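You operate a simulated robot arm through the tools that you are given. There is no shell and no other tool.

The job below is to be done with a simulated two-armed robot. You get a single attempt, and the scene is never put back.

## Task
Move the blue hose to the green socket and turn its air on.
Fine: first shut the red valve and vent it (the small red button vents), then move the plug; open the green valve last.

Only the result counts: the job must be done as asked and must still hold three seconds after the hand-in. Knocking over, shifting, dropping, spilling or breaking anything else fails it.

## Robot
Two 7-joint arms with fingered hands on one trunk that stands fixed in place. Base frame: the origin is at the foot of the trunk, x ahead of it, y to its left, z up; the work surface is at about z = 880. Readings come in mm, rad, newtons and seconds.
The left shoulder is at [30, 136, 1330], the right one opposite. With the tool pointing down near the work surface each hand reaches from about 300 to 960 mm from the base axis, measured 20 degrees to its own side. Payload 5 kg a hand.
The tool frame of a hand sits at the grasp point between the pads (the TCP): z along the fingers, y along the line on which they close. The tips reach 42 mm beyond it. Largest opening 208 mm; the body of the gripper starts 119 mm behind the TCP. The gripper is a hand of 4 fingers: y runs from the thumb to the fingers, the wrist lies at [0, 0, -332] in the tool frame, and closing takes about 1.5 s.
Orientation is told as [roll, pitch, yaw] about the base's x, y, z axes, in that order, counted from this pose: with the fingers straight down and closing along the base's y, the tool's x points along the base's -x, its y along +y and its z along -z.

## Interface
- The arms move only by the tool servo_tool. It takes "left_increments", "right_increments" or both (then of equal length, played together; a hand with none holds still); each is text: rows parted by semicolons, each of 7 numbers parted by spaces: the closure, from 0 (fully open) to 1 (shut), then the shift along the base's x, y, z in m, then the turn, a rotation vector about the base's x, y, z in degrees. In form: fingers dx dy dz wx wy wz; .... A call has 1 to 20 rows; each row is the pose to reach, as a shift and turn from the pose commanded when the call began. Each row takes 0.2 s and may step no farther than 50 mm and 0.15 rad from the row before; otherwise, or with a gripper value out of range, the whole call is refused. Where a pose cannot be reached the arm comes as near as it can. A force on the tool above 40 N (or 10 N above the force at the start of the call, whichever is more), or a blocked arm, ends the call early, and 0.2 s more pass. Each finger travels about 72 mm/s and halts on what it meets, pressing with about 30 N; the grip force reading is that of the motor and also rises with nothing between the fingers. The clock runs only during rows and for 0.2 s after the last one: add rows that repeat a pose to give the fingers time. The reply holds the time, the measured pose of the TCP, the force on the tool along the base axes, the opening and the grip force, in the units named above and with some noise, with the torque about the TCP (base axes, N m) and any sound that the robot's microphone picked up.
- Cameras (640 x 400 px; columns grow to the right, rows downward): "scene" is now at [49.6, 5.5, 2056.6]; the picture's right is [0.04, -1.00, 0.00], its down [-0.76, -0.03, -0.65] and it looks along [0.65, 0.02, -0.76] (base axes); focal length 326 px, centre (320, 200). "left" rides on the left gripper at [-101, 0, -145] in its tool frame; the picture's right is [-0.01, -1.00, 0.00], its down [0.82, 0.00, -0.57] and it looks along [0.57, 0.00, 0.82] (tool axes); focal length 261 px, centre (320, 200). "right" rides on the right gripper at [101, 0, -145] in its tool frame; the picture's right is [0.00, 1.00, 0.00], its down [-0.82, 0.00, -0.57] and it looks along [-0.57, 0.00, 0.82] (tool axes); focal length 261 px, centre (320, 200). There is no depth. A picture from a camera that has moved, and an enlarged one, comes with that camera's place and axes in the base frame and with its lens.
- snapshot(camera): a new picture of that camera. It takes no simulated time.
- move_column(by): slides the trunk up (or, below 0, down) by that many mm; the arms and the scene camera ride with it, the base frame stays. It gives what a move gives, with no picture.
- preshape(shape, hand): the hand has 4 fingers and takes this shape, open, in about a second: jaw (thumb against the fingers, like two jaws); tri (thumb and two fingers); tip (a fingertip pinch); poke (one finger out to press); point (the index stretched); flat (the hand flat); cup (the hand cupped); fist (a fist). The gripper value then closes the fingers along that shape, each until it touches; the sizes above hold for jaw. It gives what a move gives, with no picture.
- pan_tilt(pan, tilt): turns the head with the scene camera to pan (to the left, within 2.496 rad either way) and tilt (down, from -0.506 to 1.204), counted from straight ahead of the robot. It gives what a move gives.
- enlarge(camera, box): a new picture of the part [left, top, right, bottom] of that camera's present view, enlarged. It takes no simulated time.
- close_job(): hands the job in; it is judged then, once.

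Places have to be worked out from the pictures, the camera data and where the tool is seen. Open the grippers and draw the arms clear of the work before you hand the job in, unless the task says otherwise.

The tools are called after "Emit:" by a JSON object that holds its "api" and its "payload". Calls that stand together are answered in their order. servo_tool: Moves the arms, as the interface text tells. Its arguments: {"type":"object","properties":{"left_increments":{"type":"string"},"right_increments":{"type":"string"}},"required":[]} The other tools are called the same way: move_column (by) slides the trunk up or down; preshape (shape, hand) gives the hand a shape; pan_tilt (pan, tilt) turns the head that bears the scene camera; snapshot (camera) takes a picture; enlarge (camera, box) takes an enlarged picture of a part of a camera's view; close_job () hands the job in.

At the start:

```text
t: 0.0
left_position: [761.7, 240.2, 1412.0]
left_ee_rot: [-0.001, 0.0, 0.002]
left_ft_force: [-0.2, -0.2, -0.2]
left_ft_torque: [0.02, 0.0, 0.0]
left_opening: 207.6
left_gripper_force: 0.1
left_shape: jaw
right_position: [622.1, -320.0, 1428.3]
right_ee_rot: [-0.001, 0.0, 0.0]
right_ft_force: [-0.1, -0.1, 0.5]
right_ft_torque: [-0.01, -0.04, -0.06]
right_opening: 207.8
right_gripper_force: 0.0
right_shape: jaw
trunk travel left (down, up): [-350.0, 140.0]
head pan, tilt: [0.035, 0.859]
```

scene: 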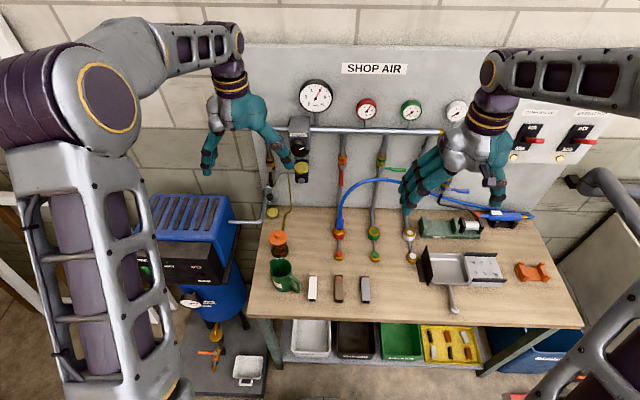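
right: 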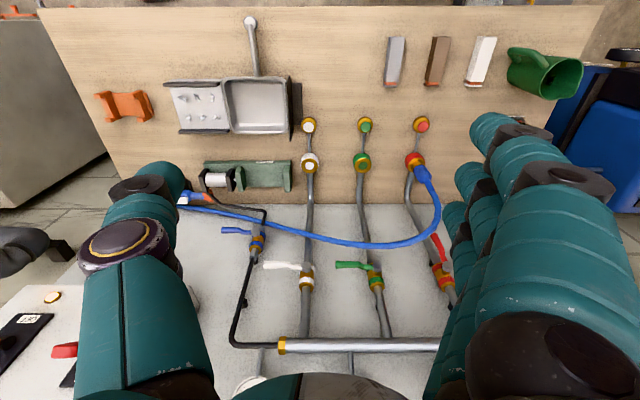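
left: 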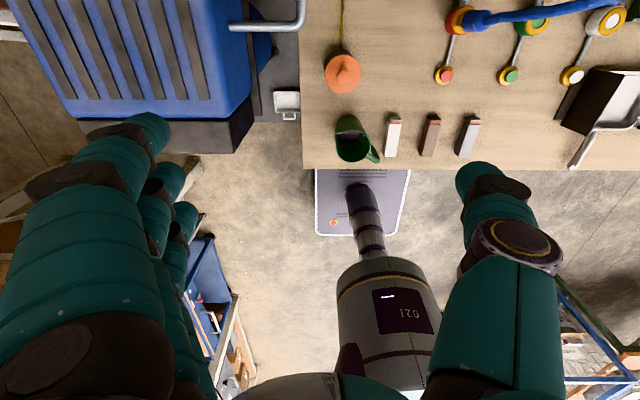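

I start by looking closer at the panel valves and the sockets on the bench before moving anything.

Emit:
{"api": "enlarge", "payload": {"camera": "scene", "box": [290, 120, 450, 270]}}

Emit:
{"api": "enlarge", "payload": {"camera": "right", "box": [200, 100, 480, 300]}}

Emit:
{"api": "enlarge", "payload": {"camera": "scene", "box": [280, 50, 480, 175]}}

```text
2.67 times, centred on (370, 195) of scene
camera zoom: at [49.6, 5.5, 2056.6], right [0.04, -1.0, 0.0], down [-0.76, -0.03, -0.65], along [0.65, 0.02, -0.76], focal length 870 px, centre (187, 213)
```

zoom: 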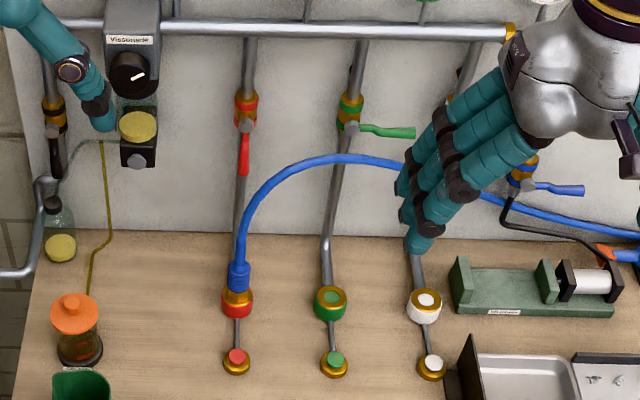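

```text
2.00 times, centred on (340, 200) of right
camera zoom: at [520.4, -319.8, 1573.7], right [0.0, 1.0, 0.0], down [0.82, 0.0, 0.57], along [0.57, 0.0, -0.82], focal length 521 px, centre (280, 200)
```

zoom: 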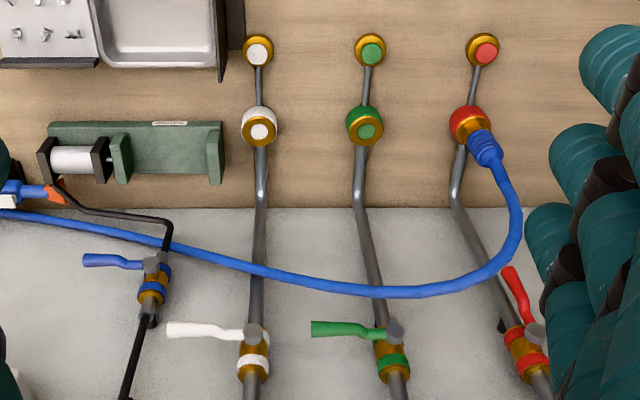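

```text
3.20 times, centred on (380, 112) of scene
camera zoom: at [49.6, 5.5, 2056.6], right [0.04, -1.0, 0.0], down [-0.76, -0.03, -0.65], along [0.65, 0.02, -0.76], focal length 1044 px, centre (128, 480)
```

zoom: 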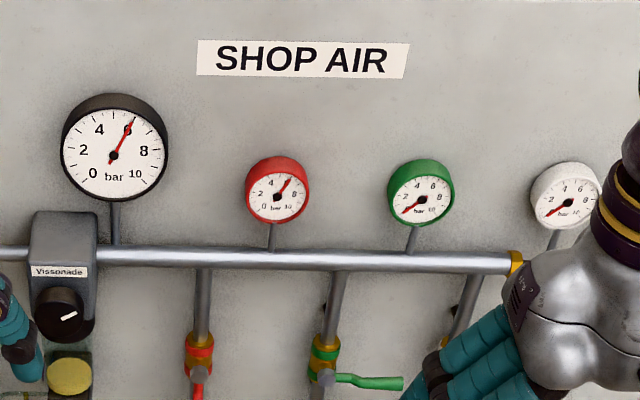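

The red lever hangs along its pipe, so it is open at 6 bar, while the green lever lies across and is closed. I place the sockets near x 855 (red at y -50, green at y -200), the red button near (749, -50) and the valve pivots near (950, -50 / -200, 1200). Next I check the hose's far end and the detail of the plug.

Emit:
{"api": "enlarge", "payload": {"camera": "scene", "box": [420, 150, 580, 260]}}

Emit:
{"api": "enlarge", "payload": {"camera": "right", "box": [340, 100, 480, 300]}}

Emit:
{"api": "enlarge", "payload": {"camera": "scene", "box": [320, 200, 400, 270]}}

Emit:
{"api": "enlarge", "payload": {"camera": "left", "box": [400, 0, 640, 100]}}

```text
3.64 times, centred on (500, 205) of scene
camera zoom: at [49.6, 5.5, 2056.6], right [0.04, -1.0, 0.0], down [-0.76, -0.03, -0.65], along [0.65, 0.02, -0.76], focal length 1186 px, centre (-334, 182)
```

zoom: 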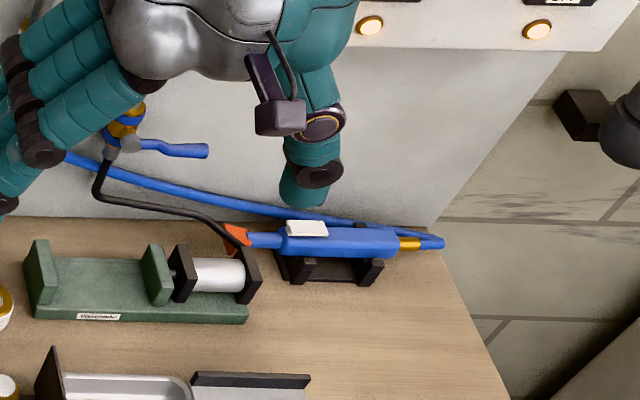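

```text
2.00 times, centred on (410, 200) of right
camera zoom: at [520.4, -319.8, 1573.7], right [0.0, 1.0, 0.0], down [0.82, 0.0, 0.57], along [0.57, 0.0, -0.82], focal length 521 px, centre (140, 200)
```

zoom: 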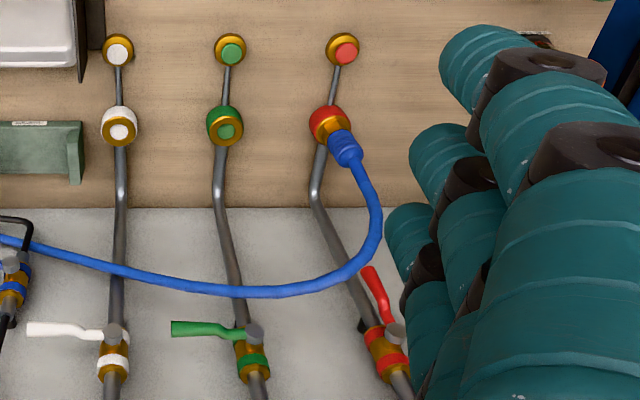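

```text
5.71 times, centred on (360, 235) of scene
camera zoom: at [49.6, 5.5, 2056.6], right [0.04, -1.0, 0.0], down [-0.76, -0.03, -0.65], along [0.65, 0.02, -0.76], focal length 1864 px, centre (91, 0)
```

zoom: 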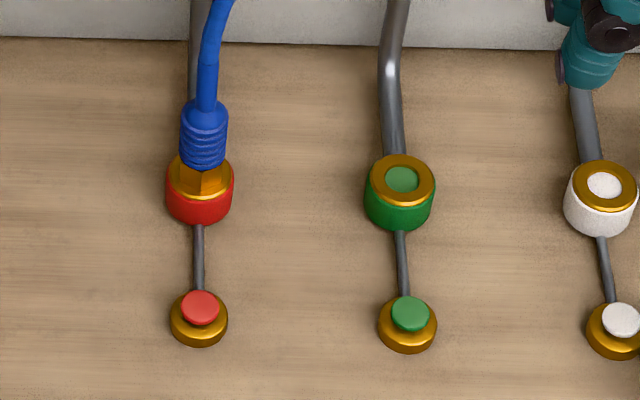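

```text
2.67 times, centred on (520, 50) of left
camera zoom: at [862.5, 241.3, 1556.0], right [0.01, -1.0, 0.0], down [-0.82, 0.0, 0.57], along [-0.57, 0.0, -0.82], focal length 695 px, centre (-213, 600)
```

zoom: 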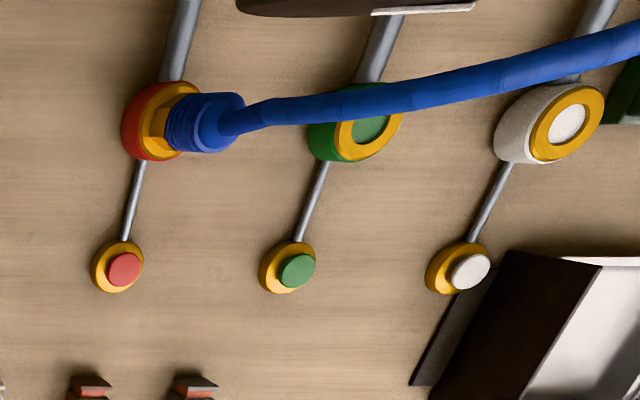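

The socket tops are at about z 917, and the plug's blue boot spans roughly z 945-1000 at (857, -51). I shape the right hand to poke for the lever and button work, then look at where the finger sits.

Emit:
{"api": "preshape", "payload": {"shape": "poke", "hand": "right"}}

Emit:
{"api": "snapshot", "payload": {"camera": "scene"}}

Emit:
{"api": "snapshot", "payload": {"camera": "right"}}

```text
t: 0.9
left_position: [762.2, 241.5, 1412.7]
left_ee_rot: [0.001, 0.001, 0.0]
left_ft_force: [0.0, -0.5, -0.1]
left_ft_torque: [-0.01, -0.01, 0.01]
left_opening: 207.7
left_gripper_force: 0.2
left_shape: jaw
right_position: [621.9, -319.0, 1426.6]
right_ee_rot: [-0.001, -0.001, 0.001]
right_ft_force: [-0.9, -0.4, -0.3]
right_ft_torque: [0.0, 0.04, 0.01]
right_opening: 0.0
right_gripper_force: 0.0
right_shape: poke
trunk travel left (down, up): [-350.0, 140.0]
head pan, tilt: [0.035, 0.859]
```

```text
taken
camera scene: at [49.7, 5.5, 2056.6], right [0.04, -1.0, 0.0], down [-0.76, -0.03, -0.65], along [0.65, 0.02, -0.76], focal length 326 px, centre (320, 200)
```

scene: 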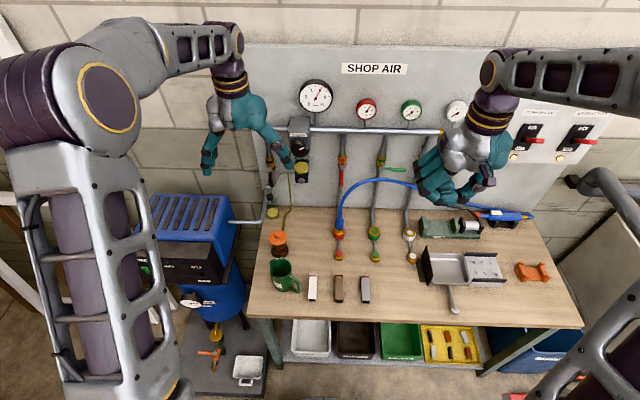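

```text
taken
camera right: at [520.5, -319.8, 1573.7], right [0.0, 1.0, 0.0], down [0.82, 0.0, 0.57], along [0.57, 0.0, -0.82], focal length 261 px, centre (320, 200)
```

right: 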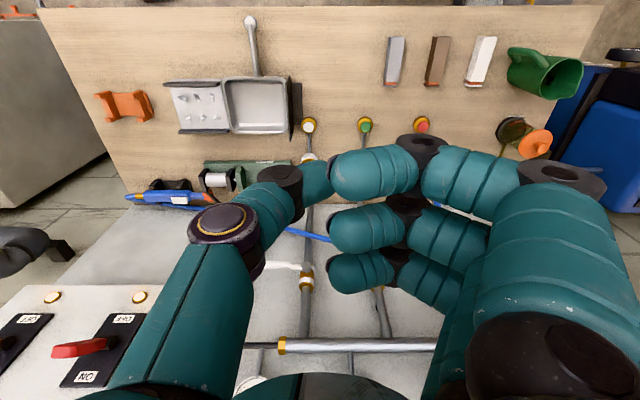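

The poke shape looks half curled, so I enlarge the hand to see which finger actually sticks out.

Emit:
{"api": "enlarge", "payload": {"camera": "scene", "box": [390, 100, 550, 220]}}

Emit:
{"api": "preshape", "payload": {"shape": "point", "hand": "right"}}

Emit:
{"api": "enlarge", "payload": {"camera": "scene", "box": [390, 100, 550, 220]}}

Emit:
{"api": "snapshot", "payload": {"camera": "right"}}

```text
3.33 times, centred on (470, 160) of scene
camera zoom: at [49.7, 5.5, 2056.6], right [0.04, -1.0, 0.0], down [-0.76, -0.03, -0.65], along [0.65, 0.02, -0.76], focal length 1087 px, centre (-180, 333)
```

zoom: 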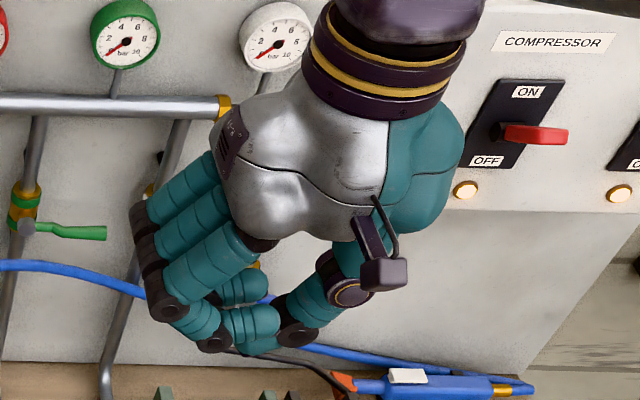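

```text
t: 1.8
left_position: [760.9, 241.0, 1410.9]
left_ee_rot: [0.0, -0.001, 0.001]
left_ft_force: [-0.4, -0.5, -0.5]
left_ft_torque: [0.0, 0.02, 0.0]
left_opening: 207.9
left_gripper_force: 0.1
left_shape: jaw
right_position: [622.0, -318.3, 1427.5]
right_ee_rot: [0.001, 0.0, -0.002]
right_ft_force: [0.0, -0.7, 0.1]
right_ft_torque: [-0.01, -0.01, -0.01]
right_opening: 201.6
right_gripper_force: 0.1
right_shape: point
trunk travel left (down, up): [-350.0, 140.0]
head pan, tilt: [0.035, 0.859]
```

```text
3.33 times, centred on (470, 160) of scene
camera zoom: at [49.7, 5.5, 2056.6], right [0.04, -1.0, 0.0], down [-0.76, -0.03, -0.65], along [0.65, 0.02, -0.76], focal length 1087 px, centre (-180, 333)
```

zoom: 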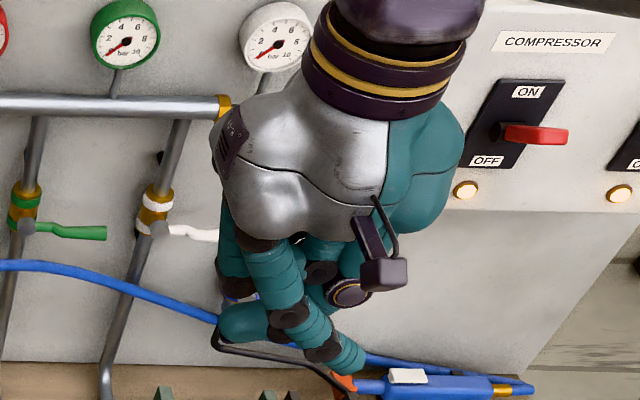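

```text
taken
camera right: at [520.5, -319.8, 1573.7], right [0.0, 1.0, 0.0], down [0.82, 0.0, 0.57], along [0.57, 0.0, -0.82], focal length 261 px, centre (320, 200)
```

right: 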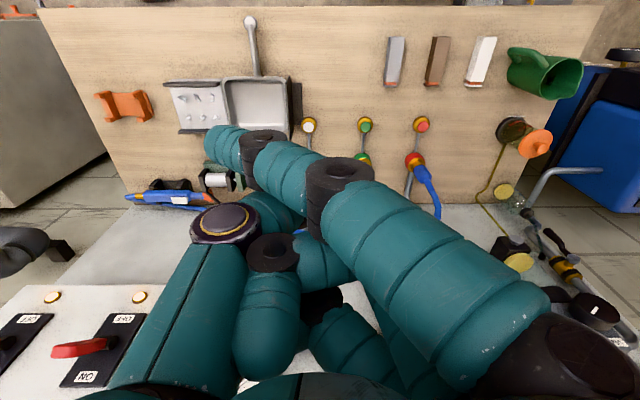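

Point swings the index sideways past the thumb, which is not ideal. I try the tip and jaw-closed shapes up here in free air to find a compact, predictable pusher.

Emit:
{"api": "preshape", "payload": {"shape": "tip", "hand": "right"}}

Emit:
{"api": "servo_tool", "payload": {"right_increments": "1 0 0 0 0 0 0; 1 0 0 0 0 0 0; 1 0 0 0 0 0 0; 1 0 0 0 0 0 0; 1 0 0 0 0 0 0; 1 0 0 0 0 0 0; 1 0 0 0 0 0 0; 1 0 0 0 0 0 0"}}

Emit:
{"api": "enlarge", "payload": {"camera": "scene", "box": [390, 100, 550, 220]}}

Emit:
{"api": "snapshot", "payload": {"camera": "right"}}

```text
t: 2.7
left_position: [762.9, 241.2, 1410.4]
left_ee_rot: [0.0, -0.002, 0.0]
left_ft_force: [0.4, -0.9, 0.7]
left_ft_torque: [0.01, -0.02, 0.0]
left_opening: 207.6
left_gripper_force: 0.1
left_shape: jaw
right_position: [621.8, -319.3, 1428.0]
right_ee_rot: [-0.001, 0.0, 0.0]
right_ft_force: [0.4, 0.2, -0.3]
right_ft_torque: [-0.01, 0.0, 0.0]
right_opening: 207.8
right_gripper_force: 0.0
right_shape: tip
trunk travel left (down, up): [-350.0, 140.0]
head pan, tilt: [0.035, 0.859]
```

```text
t: 4.5
left_position: [762.8, 239.4, 1411.8]
left_ee_rot: [0.0, 0.001, 0.002]
left_ft_force: [0.0, -0.1, 0.5]
left_ft_torque: [0.01, -0.01, 0.02]
left_opening: 207.9
left_gripper_force: 0.0
left_shape: jaw
right_position: [622.6, -318.6, 1428.2]
right_ee_rot: [0.0, -0.001, 0.001]
right_ft_force: [0.0, -0.9, -0.2]
right_ft_torque: [-0.02, 0.03, 0.0]
right_opening: 0.0
right_gripper_force: 24.3
right_shape: tip
trunk travel left (down, up): [-350.0, 140.0]
head pan, tilt: [0.035, 0.859]
```

```text
3.33 times, centred on (470, 160) of scene
camera zoom: at [49.7, 5.5, 2056.6], right [0.04, -1.0, 0.0], down [-0.76, -0.03, -0.65], along [0.65, 0.02, -0.76], focal length 1087 px, centre (-180, 333)
```

zoom: 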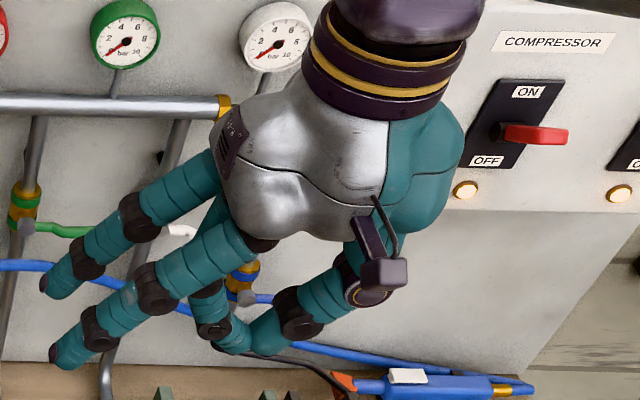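

```text
taken
camera right: at [520.4, -319.8, 1573.7], right [0.0, 1.0, 0.0], down [0.82, 0.0, 0.57], along [0.57, 0.0, -0.82], focal length 261 px, centre (320, 200)
```

right: 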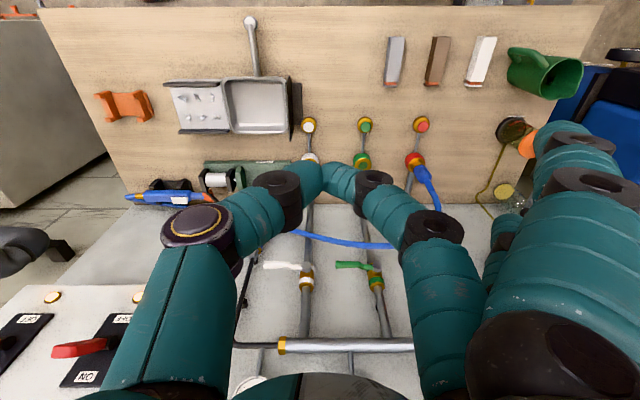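

Tip leaves two fingers splayed. I check jaw fully closed as the pusher.

Emit:
{"api": "preshape", "payload": {"shape": "jaw", "hand": "right"}}

Emit:
{"api": "servo_tool", "payload": {"right_increments": "1 0 0 0 0 0 0; 1 0 0 0 0 0 0; 1 0 0 0 0 0 0; 1 0 0 0 0 0 0; 1 0 0 0 0 0 0; 1 0 0 0 0 0 0; 1 0 0 0 0 0 0; 1 0 0 0 0 0 0"}}

Emit:
{"api": "enlarge", "payload": {"camera": "scene", "box": [390, 100, 550, 220]}}

Emit:
{"api": "snapshot", "payload": {"camera": "right"}}

```text
t: 5.4
left_position: [761.7, 240.9, 1412.3]
left_ee_rot: [-0.001, 0.001, 0.0]
left_ft_force: [0.4, 0.7, -0.1]
left_ft_torque: [-0.03, 0.01, -0.02]
left_opening: 207.7
left_gripper_force: 0.1
left_shape: jaw
right_position: [622.2, -318.3, 1426.7]
right_ee_rot: [0.0, -0.001, 0.0]
right_ft_force: [0.6, -0.2, -0.1]
right_ft_torque: [0.01, -0.02, -0.01]
right_opening: 208.2
right_gripper_force: 0.1
right_shape: jaw
trunk travel left (down, up): [-350.0, 140.0]
head pan, tilt: [0.035, 0.859]
```

```text
t: 7.2
left_position: [761.8, 239.9, 1411.5]
left_ee_rot: [-0.002, 0.0, -0.002]
left_ft_force: [0.1, 0.1, -0.5]
left_ft_torque: [0.0, -0.01, 0.0]
left_opening: 208.2
left_gripper_force: 0.1
left_shape: jaw
right_position: [623.0, -319.6, 1426.6]
right_ee_rot: [0.0, 0.001, 0.0]
right_ft_force: [-0.6, 0.6, 0.3]
right_ft_torque: [0.01, 0.02, 0.02]
right_opening: 0.1
right_gripper_force: 24.7
right_shape: jaw
trunk travel left (down, up): [-350.0, 140.0]
head pan, tilt: [0.035, 0.859]
```

```text
3.33 times, centred on (470, 160) of scene
camera zoom: at [49.7, 5.5, 2056.6], right [0.04, -1.0, 0.0], down [-0.76, -0.03, -0.65], along [0.65, 0.02, -0.76], focal length 1087 px, centre (-180, 333)
```

zoom: 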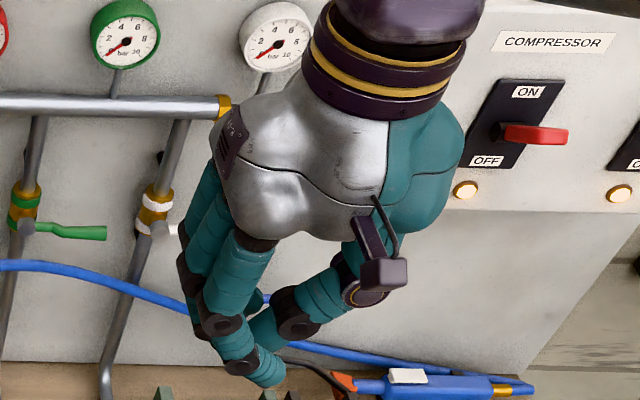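

```text
taken
camera right: at [520.4, -319.8, 1573.7], right [0.0, 1.0, 0.0], down [0.82, 0.0, 0.57], along [0.57, 0.0, -0.82], focal length 261 px, centre (320, 200)
```

right: 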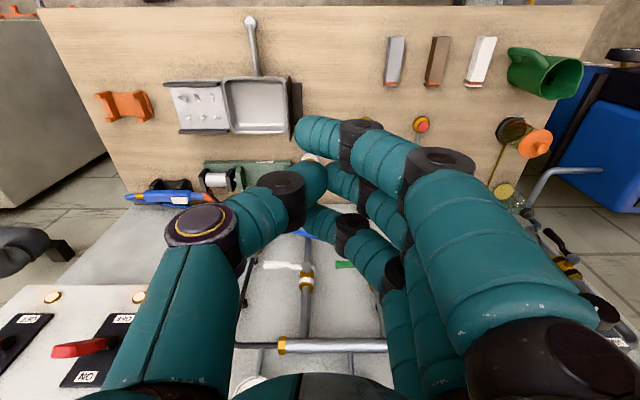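

Jaw closed makes a compact pusher, with the index tip leading when the hand is pitched forward. The hose seems to rise right in front of the red lever and two views cannot fix its depth. I open the hand, pitch it 45 degrees and lower it for a level look at the panel.

Emit:
{"api": "servo_tool", "payload": {"right_increments": "0 -0.003 0.021 -0.028 0 -5.6 0; 0 -0.006 0.042 -0.056 0 -11.25 0; 0 -0.009 0.063 -0.085 0 -16.9 0; 0 -0.012 0.085 -0.113 0 -22.5 0; 0 -0.015 0.106 -0.142 0 -28.1 0; 0 -0.018 0.127 -0.17 0 -33.75 0; 0 -0.02 0.149 -0.199 0 -39.4 0; 0 -0.022 0.17 -0.227 0 -45 0; 0 -0.022 0.17 -0.227 0 -45 0"}}

Emit:
{"api": "snapshot", "payload": {"camera": "right"}}

Emit:
{"api": "snapshot", "payload": {"camera": "scene"}}

```text
t: 9.2
left_position: [760.1, 241.9, 1413.2]
left_ee_rot: [0.0, -0.003, 0.001]
left_ft_force: [-1.3, 0.3, 0.7]
left_ft_torque: [0.0, -0.17, 0.0]
left_opening: 207.7
left_gripper_force: 0.1
left_shape: jaw
right_position: [601.3, -146.3, 1199.1]
right_ee_rot: [0.002, -0.786, 0.0]
right_ft_force: [0.1, -0.6, 0.6]
right_ft_torque: [0.0, -0.03, -0.01]
right_opening: 208.1
right_gripper_force: 0.0
right_shape: jaw
right hand out of reach, approached as far as the arm can: row 8, 9
trunk travel left (down, up): [-350.0, 140.0]
head pan, tilt: [0.035, 0.859]
```

```text
taken
camera right: at [427.0, -147.1, 1233.0], right [0.0, 1.0, 0.0], down [0.18, 0.0, 0.98], along [0.98, 0.0, -0.18], focal length 261 px, centre (320, 200)
```

right: 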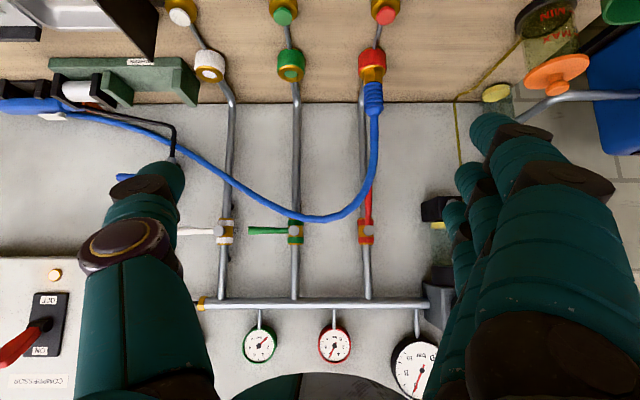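

```text
taken
camera scene: at [46.8, 5.9, 2056.8], right [0.04, -1.0, 0.0], down [-0.76, -0.03, -0.65], along [0.65, 0.02, -0.76], focal length 326 px, centre (320, 200)
```

scene: 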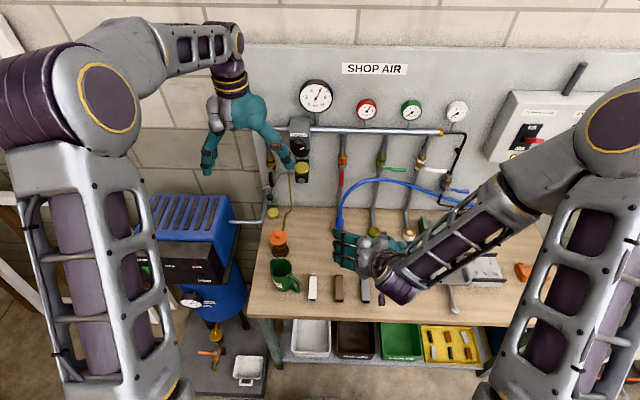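

From this level view the hose rises at about (868, -56, 1107), passes (876, -103, 1171) and peaks near z 1180, about 50 mm in front of the lever plane (x ~938). The closed jaw is blunt, so I check the flat shape for a straighter blade.

Emit:
{"api": "preshape", "payload": {"shape": "flat", "hand": "right"}}

Emit:
{"api": "snapshot", "payload": {"camera": "right"}}

Emit:
{"api": "enlarge", "payload": {"camera": "scene", "box": [300, 190, 460, 310]}}

```text
t: 10.1
left_position: [762.3, 241.2, 1411.7]
left_ee_rot: [0.0, -0.001, -0.001]
left_ft_force: [-0.1, 0.1, -1.2]
left_ft_torque: [-0.05, 0.04, -0.02]
left_opening: 208.0
left_gripper_force: 0.0
left_shape: jaw
right_position: [604.9, -147.2, 1197.5]
right_ee_rot: [-0.003, -0.783, 0.001]
right_ft_force: [-0.4, -0.5, 0.1]
right_ft_torque: [0.0, 0.01, -0.01]
right_opening: 201.4
right_gripper_force: 0.0
right_shape: flat
trunk travel left (down, up): [-350.0, 140.0]
head pan, tilt: [0.035, 0.859]
```

```text
taken
camera right: at [429.2, -147.6, 1232.3], right [0.0, 1.0, 0.0], down [0.18, 0.0, 0.98], along [0.98, 0.0, -0.18], focal length 261 px, centre (320, 200)
```

right: 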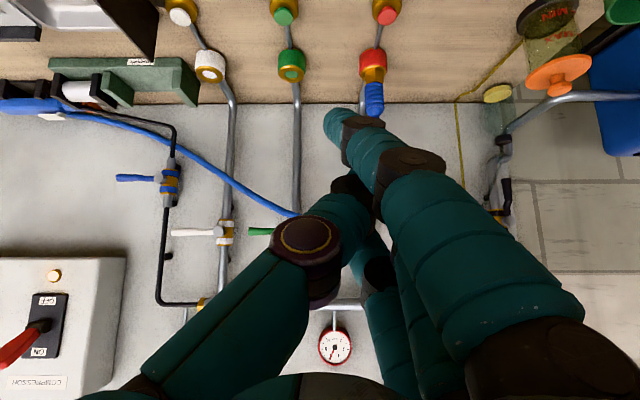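

```text
3.33 times, centred on (380, 250) of scene
camera zoom: at [50.3, 6.1, 2056.6], right [0.04, -1.0, 0.0], down [-0.76, -0.03, -0.65], along [0.65, 0.02, -0.76], focal length 1087 px, centre (120, 33)
```

zoom: 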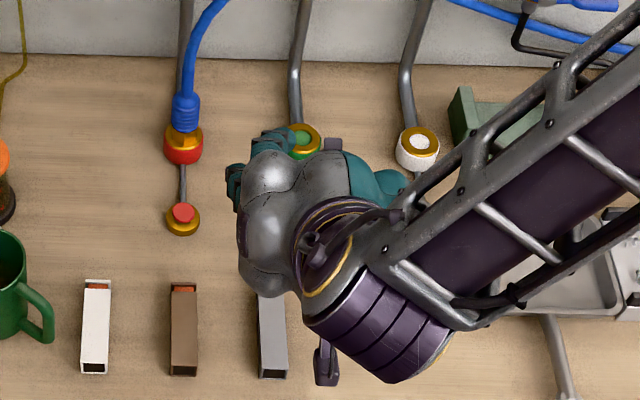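

Flat gives what I need: three straight fingers reaching about 77 mm past the TCP. I turn the right hand -90 degrees about its own axis, so the fingers spread along y and can come over the hose and behind it. I also draw the left hand away to the left.

Emit:
{"api": "servo_tool", "payload": {"right_increments": "0 0.005 0.007 0.005 5.3 0 -5.3; 0 0.01 0.015 0.01 10.6 0 -10.6; 0 0.014 0.022 0.015 15.9 0 -15.9; 0 0.018 0.03 0.02 21.2 0 -21.2; 0 0.023 0.037 0.025 26.5 0 -26.5; 0 0.028 0.045 0.03 31.8 0 -31.8; 0 0.032 0.052 0.035 37.1 0 -37.1; 0 0.037 0.06 0.04 42.4 0 -42.4; 0 0.042 0.067 0.045 47.7 0 -47.7; 0 0.046 0.075 0.05 53 0 -53; 0 0.05 0.082 0.055 58.3 0 -58.3; 0 0.055 0.09 0.06 63.6 0 -63.6; 0 0.055 0.09 0.06 63.6 0 -63.6", "left_increments": "0 -0.01 0.01 0; 0 -0.02 0.02 0; 0 -0.03 0.03 0; 0 -0.04 0.04 0; 0 -0.05 0.05 0; 0 -0.06 0.06 0; 0 -0.07 0.07 0; 0 -0.08 0.08 0; 0 -0.09 0.09 0; 0 -0.1 0.1 0; 0 -0.1 0.11 0; 0 -0.1 0.12 0; 0 -0.1 0.12 0"}}

Emit:
{"api": "snapshot", "payload": {"camera": "scene"}}

Emit:
{"api": "snapshot", "payload": {"camera": "right"}}

```text
refused: a row must be a list of 7 entries
```

```text
taken
camera scene: at [50.3, 6.1, 2056.6], right [0.04, -1.0, 0.0], down [-0.76, -0.03, -0.65], along [0.65, 0.02, -0.76], focal length 326 px, centre (320, 200)
```

scene: 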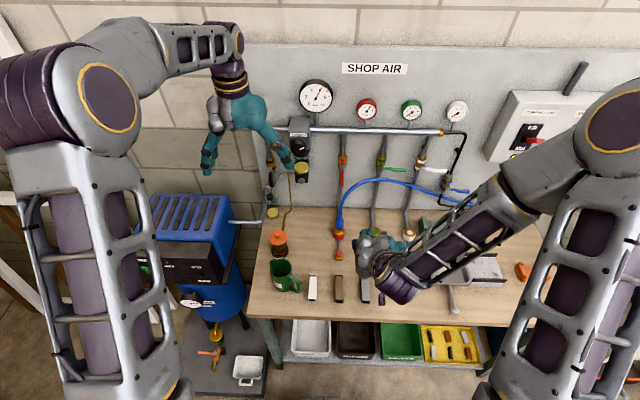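

```text
taken
camera right: at [429.2, -147.6, 1232.3], right [0.0, 1.0, 0.0], down [0.18, 0.0, 0.98], along [0.98, 0.0, -0.18], focal length 261 px, centre (320, 200)
```

right: 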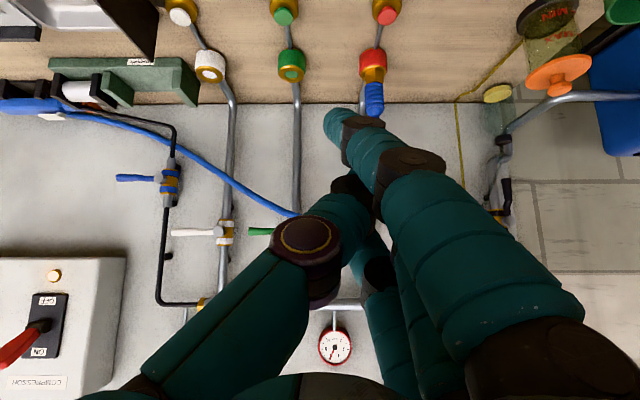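

The call was refused because my left rows lacked the three turn entries. I resend it with full 7-number rows.

Emit:
{"api": "servo_tool", "payload": {"right_increments": "0 0.005 0.007 0.005 5.3 0 -5.3; 0 0.01 0.015 0.01 10.6 0 -10.6; 0 0.014 0.022 0.015 15.9 0 -15.9; 0 0.018 0.03 0.02 21.2 0 -21.2; 0 0.023 0.037 0.025 26.5 0 -26.5; 0 0.028 0.045 0.03 31.8 0 -31.8; 0 0.032 0.052 0.035 37.1 0 -37.1; 0 0.037 0.06 0.04 42.4 0 -42.4; 0 0.042 0.067 0.045 47.7 0 -47.7; 0 0.046 0.075 0.05 53 0 -53; 0 0.05 0.082 0.055 58.3 0 -58.3; 0 0.055 0.09 0.06 63.6 0 -63.6; 0 0.055 0.09 0.06 63.6 0 -63.6", "left_increments": "0 -0.01 0.01 0 0 0 0; 0 -0.02 0.02 0 0 0 0; 0 -0.03 0.03 0 0 0 0; 0 -0.04 0.04 0 0 0 0; 0 -0.05 0.05 0 0 0 0; 0 -0.06 0.06 0 0 0 0; 0 -0.07 0.07 0 0 0 0; 0 -0.08 0.08 0 0 0 0; 0 -0.09 0.09 0 0 0 0; 0 -0.1 0.1 0 0 0 0; 0 -0.1 0.11 0 0 0 0; 0 -0.1 0.12 0 0 0 0; 0 -0.1 0.12 0 0 0 0"}}

Emit:
{"api": "snapshot", "payload": {"camera": "scene"}}

Emit:
{"api": "snapshot", "payload": {"camera": "right"}}

```text
t: 12.9
left_position: [660.4, 360.7, 1411.6]
left_ee_rot: [0.0, 0.001, -0.001]
left_ft_force: [0.6, 0.4, -0.2]
left_ft_torque: [0.03, -0.05, 0.01]
left_opening: 207.4
left_gripper_force: 0.1
left_shape: jaw
right_position: [659.2, -58.4, 1259.2]
right_ee_rot: [0.785, -0.001, -1.571]
right_ft_force: [-0.5, -1.0, 0.2]
right_ft_torque: [0.04, -0.02, 0.01]
right_opening: 201.6
right_gripper_force: 0.1
right_shape: flat
trunk travel left (down, up): [-350.0, 140.0]
head pan, tilt: [0.035, 0.859]
```

```text
taken
camera scene: at [49.2, 5.0, 2056.6], right [0.04, -1.0, 0.0], down [-0.76, -0.03, -0.65], along [0.65, 0.02, -0.76], focal length 326 px, centre (320, 200)
```

scene: 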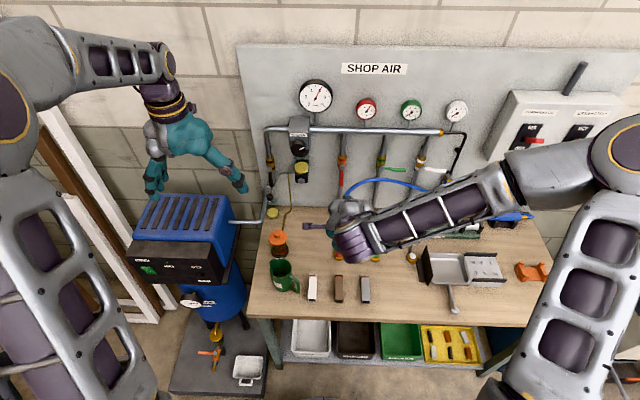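

```text
taken
camera right: at [555.9, 42.1, 1363.6], right [0.71, 0.0, 0.71], down [-0.41, -0.82, 0.4], along [0.58, -0.57, -0.58], focal length 261 px, centre (320, 200)
```

right: 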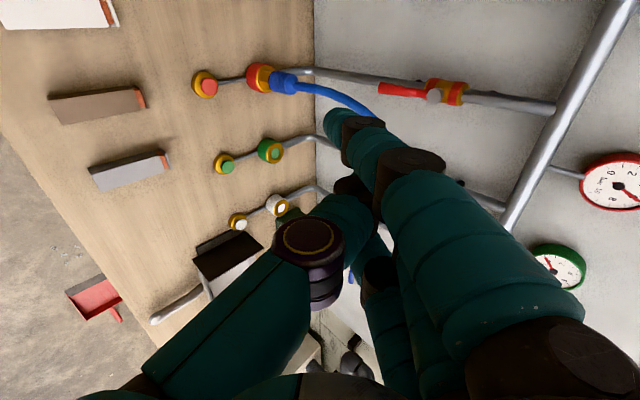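

The orientation came out as planned (roll 0.785, yaw -1.571). I enlarge both views to pin down the fingertips relative to the TCP before going in.

Emit:
{"api": "enlarge", "payload": {"camera": "scene", "box": [290, 140, 430, 270]}}

Emit:
{"api": "enlarge", "payload": {"camera": "right", "box": [230, 30, 530, 220]}}

Emit:
{"api": "snapshot", "payload": {"camera": "left"}}

```text
3.08 times, centred on (360, 205) of scene
camera zoom: at [49.2, 5.0, 2056.6], right [0.04, -1.0, 0.0], down [-0.76, -0.03, -0.65], along [0.65, 0.02, -0.76], focal length 1003 px, centre (197, 185)
```

zoom: 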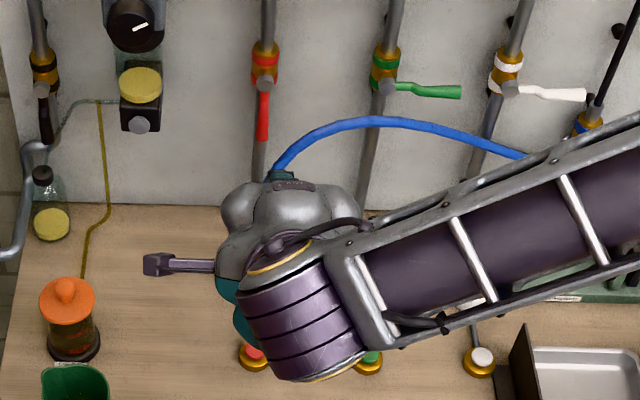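

```text
2.11 times, centred on (380, 125) of right
camera zoom: at [555.9, 42.1, 1363.6], right [0.71, 0.0, 0.71], down [-0.41, -0.82, 0.4], along [0.58, -0.57, -0.58], focal length 549 px, centre (194, 358)
```

zoom: 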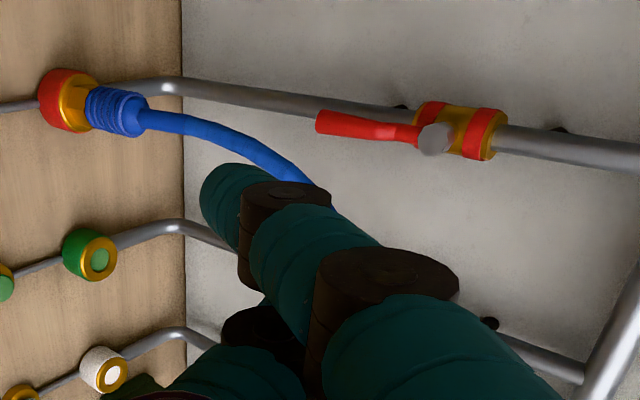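

```text
taken
camera left: at [761.0, 361.1, 1555.8], right [0.01, -1.0, 0.0], down [-0.82, 0.0, 0.57], along [-0.57, 0.0, -0.82], focal length 261 px, centre (320, 200)
```

left: 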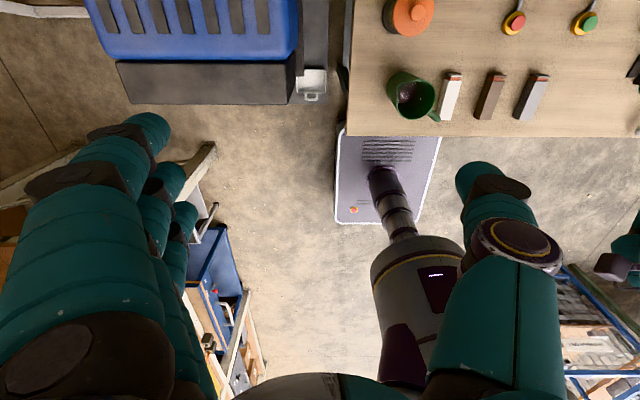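

Lever refined: pivot near (948, -50, 1204), free end near (941, -50, 1112), with the pipe behind it at about x 985. I pitch the hand to 70 degrees and bring it to a staging point left of the hose, TCP about (760, 15, 1200).

Emit:
{"api": "servo_tool", "payload": {"right_increments": "0 0.02 0.015 -0.012 0 -5 0; 0 0.04 0.03 -0.024 0 -10 0; 0 0.06 0.045 -0.036 0 -15 0; 0 0.08 0.06 -0.048 0 -20 0; 0 0.1 0.073 -0.06 0 -25 0; 0 0.1 0.073 -0.06 0 -25 0"}}

Emit:
{"api": "snapshot", "payload": {"camera": "right"}}

Emit:
{"api": "enlarge", "payload": {"camera": "scene", "box": [290, 130, 430, 260]}}

```text
t: 14.3
left_position: [659.2, 360.9, 1411.4]
left_ee_rot: [0.0, 0.001, 0.001]
left_ft_force: [-0.8, -0.3, -0.3]
left_ft_torque: [0.11, -0.03, 0.01]
left_opening: 207.8
left_gripper_force: 0.1
left_shape: jaw
right_position: [758.0, 13.4, 1198.4]
right_ee_rot: [1.223, 0.0, -1.569]
right_ft_force: [-0.3, -0.6, 0.5]
right_ft_torque: [0.0, 0.03, 0.05]
right_opening: 202.1
right_gripper_force: 0.0
right_shape: flat
trunk travel left (down, up): [-350.0, 140.0]
head pan, tilt: [0.035, 0.859]
```

```text
taken
camera right: at [621.0, 114.3, 1249.6], right [0.34, 0.0, 0.94], down [-0.54, -0.82, 0.19], along [0.77, -0.57, -0.28], focal length 261 px, centre (320, 200)
```

right: 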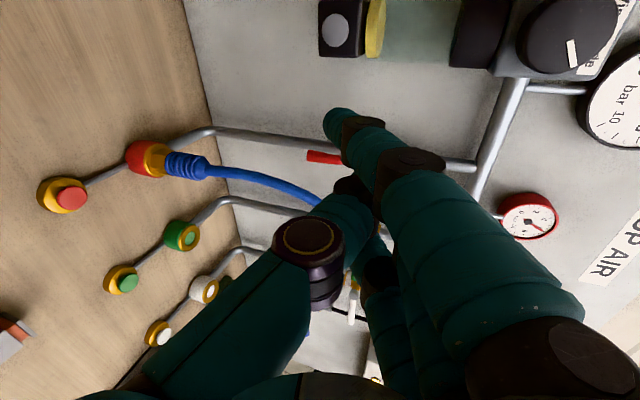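

```text
3.08 times, centred on (360, 195) of scene
camera zoom: at [48.6, 4.6, 2056.7], right [0.04, -1.0, 0.0], down [-0.76, -0.03, -0.65], along [0.65, 0.02, -0.76], focal length 1003 px, centre (197, 215)
```

zoom: 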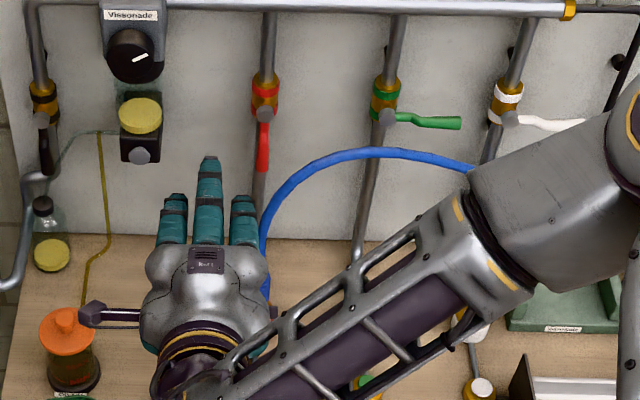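

The fingertips are now visible from the scene camera: the middle finger leads, with index and ring flanking about 40 mm to each side. I zoom in to fix their positions.

Emit:
{"api": "enlarge", "payload": {"camera": "scene", "box": [325, 150, 395, 220]}}

Emit:
{"api": "enlarge", "payload": {"camera": "right", "box": [260, 80, 460, 230]}}

```text
5.71 times, centred on (360, 185) of scene
camera zoom: at [48.6, 4.6, 2056.7], right [0.04, -1.0, 0.0], down [-0.76, -0.03, -0.65], along [0.65, 0.02, -0.76], focal length 1864 px, centre (91, 286)
```

zoom: 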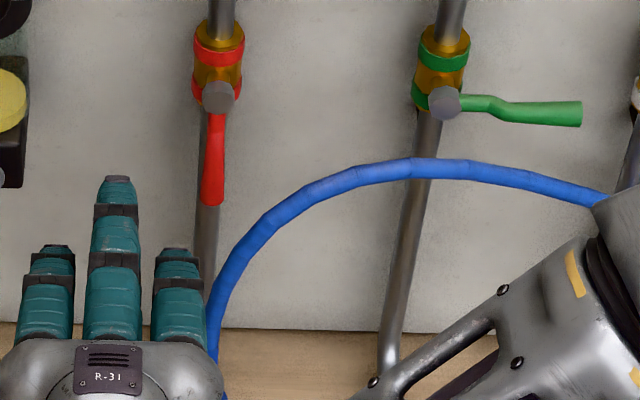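

```text
2.67 times, centred on (360, 155) of right
camera zoom: at [621.0, 114.3, 1249.6], right [0.34, 0.0, 0.94], down [-0.54, -0.82, 0.19], along [0.77, -0.57, -0.28], focal length 695 px, centre (213, 320)
```

zoom: 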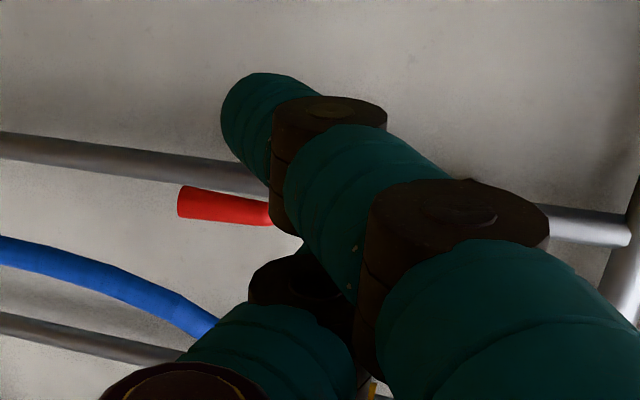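

I work out that the middle finger sticks out about 30 mm past index and ring, a good single pusher if it is the rightmost finger with the thumb side to the left. I back off a little and turn the hand another 90 degrees about its axis to test whether the right wrist can do that.

Emit:
{"api": "servo_tool", "payload": {"right_increments": "0 -0.004 0.002 0.003 7.05 0 -2.57; 0 -0.008 0.004 0.006 14.1 0 -5.13; 0 -0.012 0.006 0.009 21.15 0 -7.7; 0 -0.016 0.008 0.012 28.2 0 -10.27; 0 -0.02 0.01 0.015 35.25 0 -12.83; 0 -0.024 0.012 0.018 42.3 0 -15.4; 0 -0.028 0.014 0.021 49.35 0 -17.97; 0 -0.032 0.016 0.024 56.4 0 -20.53; 0 -0.036 0.018 0.027 63.45 0 -23.1; 0 -0.04 0.02 0.03 70.5 0 -25.67; 0 -0.04 0.022 0.03 77.55 0 -28.23; 0 -0.04 0.025 0.03 84.6 0 -30.8; 0 -0.04 0.025 0.03 84.6 0 -30.8"}}

Emit:
{"api": "snapshot", "payload": {"camera": "right"}}

Emit:
{"api": "snapshot", "payload": {"camera": "scene"}}

```text
t: 17.1
left_position: [659.8, 360.9, 1411.3]
left_ee_rot: [0.001, 0.0, -0.001]
left_ft_force: [0.2, 0.3, 0.0]
left_ft_torque: [-0.03, 0.01, 0.01]
left_opening: 207.7
left_gripper_force: 0.2
left_shape: jaw
right_position: [745.8, 26.8, 1308.1]
right_ee_rot: [0.068, 1.117, -3.051]
right_ft_force: [-0.6, 0.6, 0.2]
right_ft_torque: [0.01, 0.0, -0.01]
right_opening: 201.8
right_gripper_force: 0.0
right_shape: flat
right hand out of reach, approached as far as the arm can: row 7, 8, 9, 10, 11, 12, 13
trunk travel left (down, up): [-350.0, 140.0]
head pan, tilt: [0.035, 0.859]
```

```text
taken
camera right: at [657.9, 27.0, 1463.5], right [0.03, -1.0, 0.03], down [-0.87, -0.04, -0.49], along [0.49, -0.01, -0.87], focal length 261 px, centre (320, 200)
```

right: 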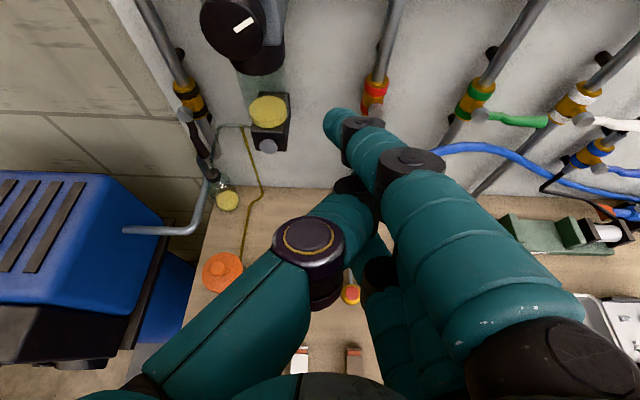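

```text
taken
camera scene: at [49.7, 6.1, 2056.6], right [0.04, -1.0, 0.0], down [-0.76, -0.03, -0.65], along [0.65, 0.02, -0.76], focal length 326 px, centre (320, 200)
```

scene: 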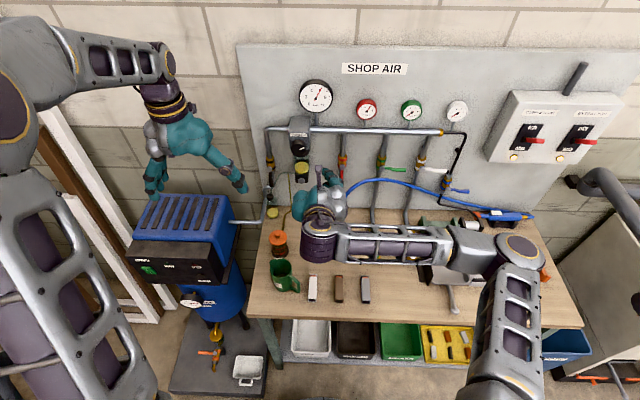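

The wrist turns that far but the TCP stopped about 80 mm above the commanded point, near a joint limit. I try a point further forward, where the arm may unfold, still well clear of hose and panel.

Emit:
{"api": "servo_tool", "payload": {"right_increments": "0 0.027 0.007 -0.01 0 0 0; 0 0.055 0.015 -0.02 0 0 0; 0 0.082 0.022 -0.028 0 0 0; 0 0.082 0.022 -0.028 0 0 0; 0 0.082 0.022 -0.028 0 0 0"}}

Emit:
{"api": "snapshot", "payload": {"camera": "scene"}}

```text
t: 18.3
left_position: [660.5, 360.8, 1412.8]
left_ee_rot: [0.001, 0.0, 0.001]
left_ft_force: [-0.6, -0.3, 0.2]
left_ft_torque: [-0.01, 0.03, -0.01]
left_opening: 207.8
left_gripper_force: 0.0
left_shape: jaw
right_position: [829.2, 48.1, 1281.9]
right_ee_rot: [0.07, 1.115, -3.047]
right_ft_force: [0.0, -0.1, 0.1]
right_ft_torque: [0.01, -0.03, 0.02]
right_opening: 201.8
right_gripper_force: 0.1
right_shape: flat
trunk travel left (down, up): [-350.0, 140.0]
head pan, tilt: [0.035, 0.859]
```

```text
taken
camera scene: at [49.9, 5.8, 2056.6], right [0.04, -1.0, 0.0], down [-0.76, -0.03, -0.65], along [0.65, 0.02, -0.76], focal length 326 px, centre (320, 200)
```

scene: 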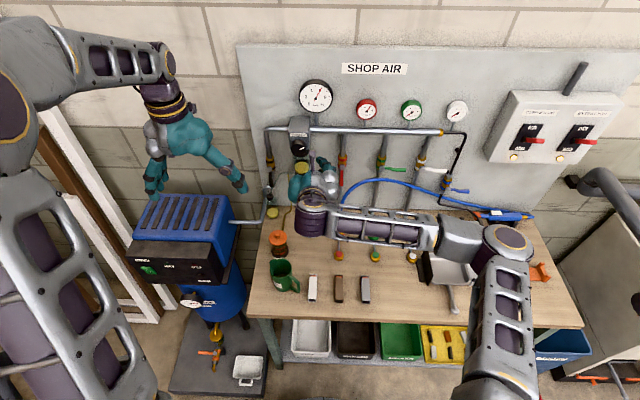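

That point is reachable, and the arm's elbow stays high at right. I zoom both cameras to fix the middle fingertip relative to the lever.

Emit:
{"api": "enlarge", "payload": {"camera": "scene", "box": [280, 130, 380, 230]}}

Emit:
{"api": "snapshot", "payload": {"camera": "right"}}

Emit:
{"api": "enlarge", "payload": {"camera": "right", "box": [270, 40, 530, 220]}}

```text
4.00 times, centred on (330, 180) of scene
camera zoom: at [49.9, 5.8, 2056.6], right [0.04, -1.0, 0.0], down [-0.76, -0.03, -0.65], along [0.65, 0.02, -0.76], focal length 1304 px, centre (280, 280)
```

zoom: 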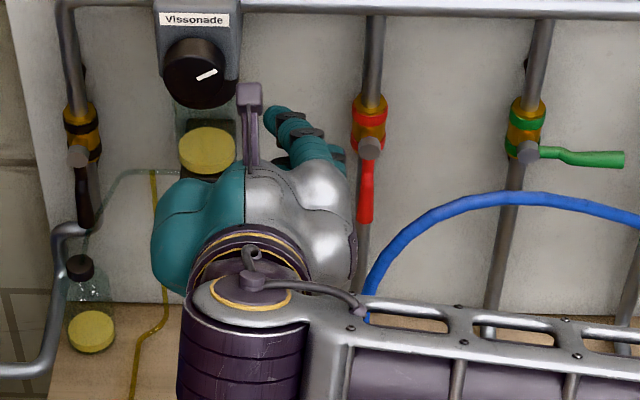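

```text
taken
camera right: at [741.4, 47.7, 1438.5], right [0.03, -1.0, 0.03], down [-0.87, -0.04, -0.49], along [0.49, -0.01, -0.87], focal length 261 px, centre (320, 200)
```

right: 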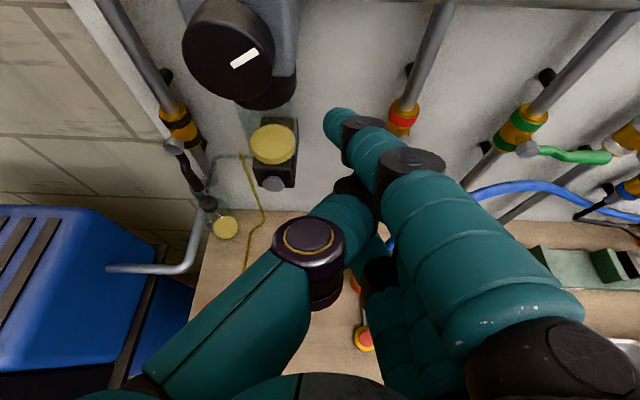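

```text
2.22 times, centred on (400, 130) of right
camera zoom: at [741.4, 47.7, 1438.5], right [0.03, -1.0, 0.03], down [-0.87, -0.04, -0.49], along [0.49, -0.01, -0.87], focal length 579 px, centre (142, 356)
```

zoom: 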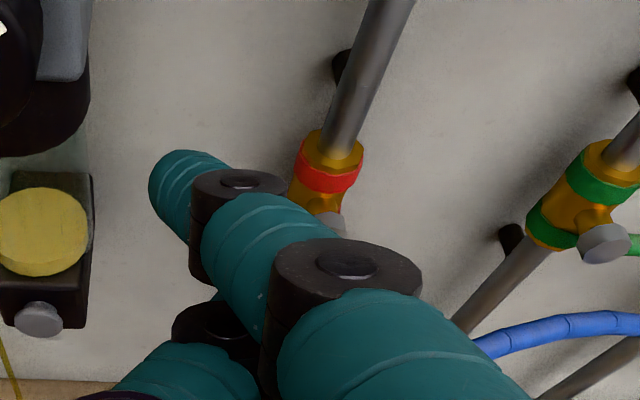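

I zoom tighter on the fingertips in the scene view to see the middle finger beside the index.

Emit:
{"api": "enlarge", "payload": {"camera": "scene", "box": [310, 145, 358, 175]}}

Emit:
{"api": "snapshot", "payload": {"camera": "left"}}

```text
13.33 times, centred on (334, 160) of scene
camera zoom: at [49.9, 5.8, 2056.6], right [0.04, -1.0, 0.0], down [-0.76, -0.03, -0.65], along [0.65, 0.02, -0.76], focal length 4348 px, centre (133, 733)
```

zoom: 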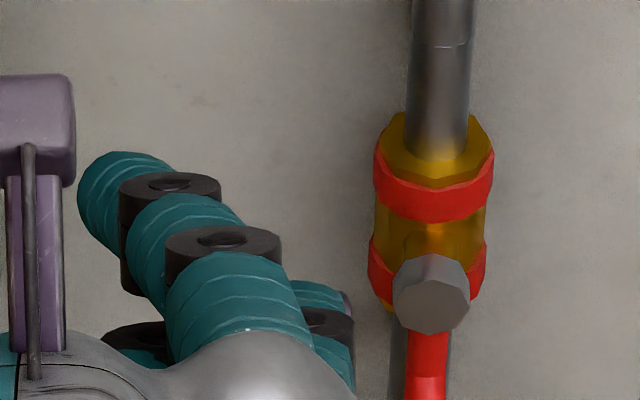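

```text
taken
camera left: at [761.6, 361.8, 1555.3], right [0.01, -1.0, 0.0], down [-0.82, 0.0, 0.57], along [-0.57, 0.0, -0.82], focal length 261 px, centre (320, 200)
```

left: 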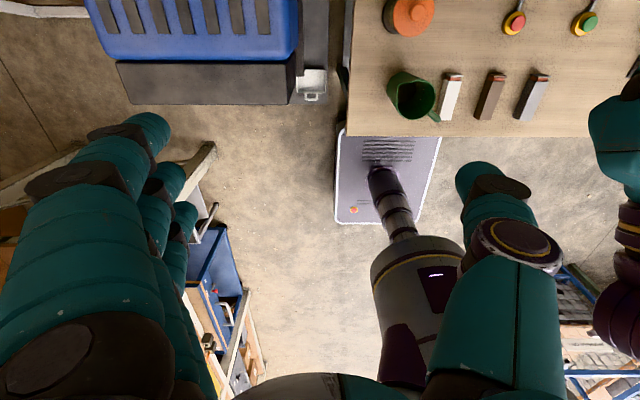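

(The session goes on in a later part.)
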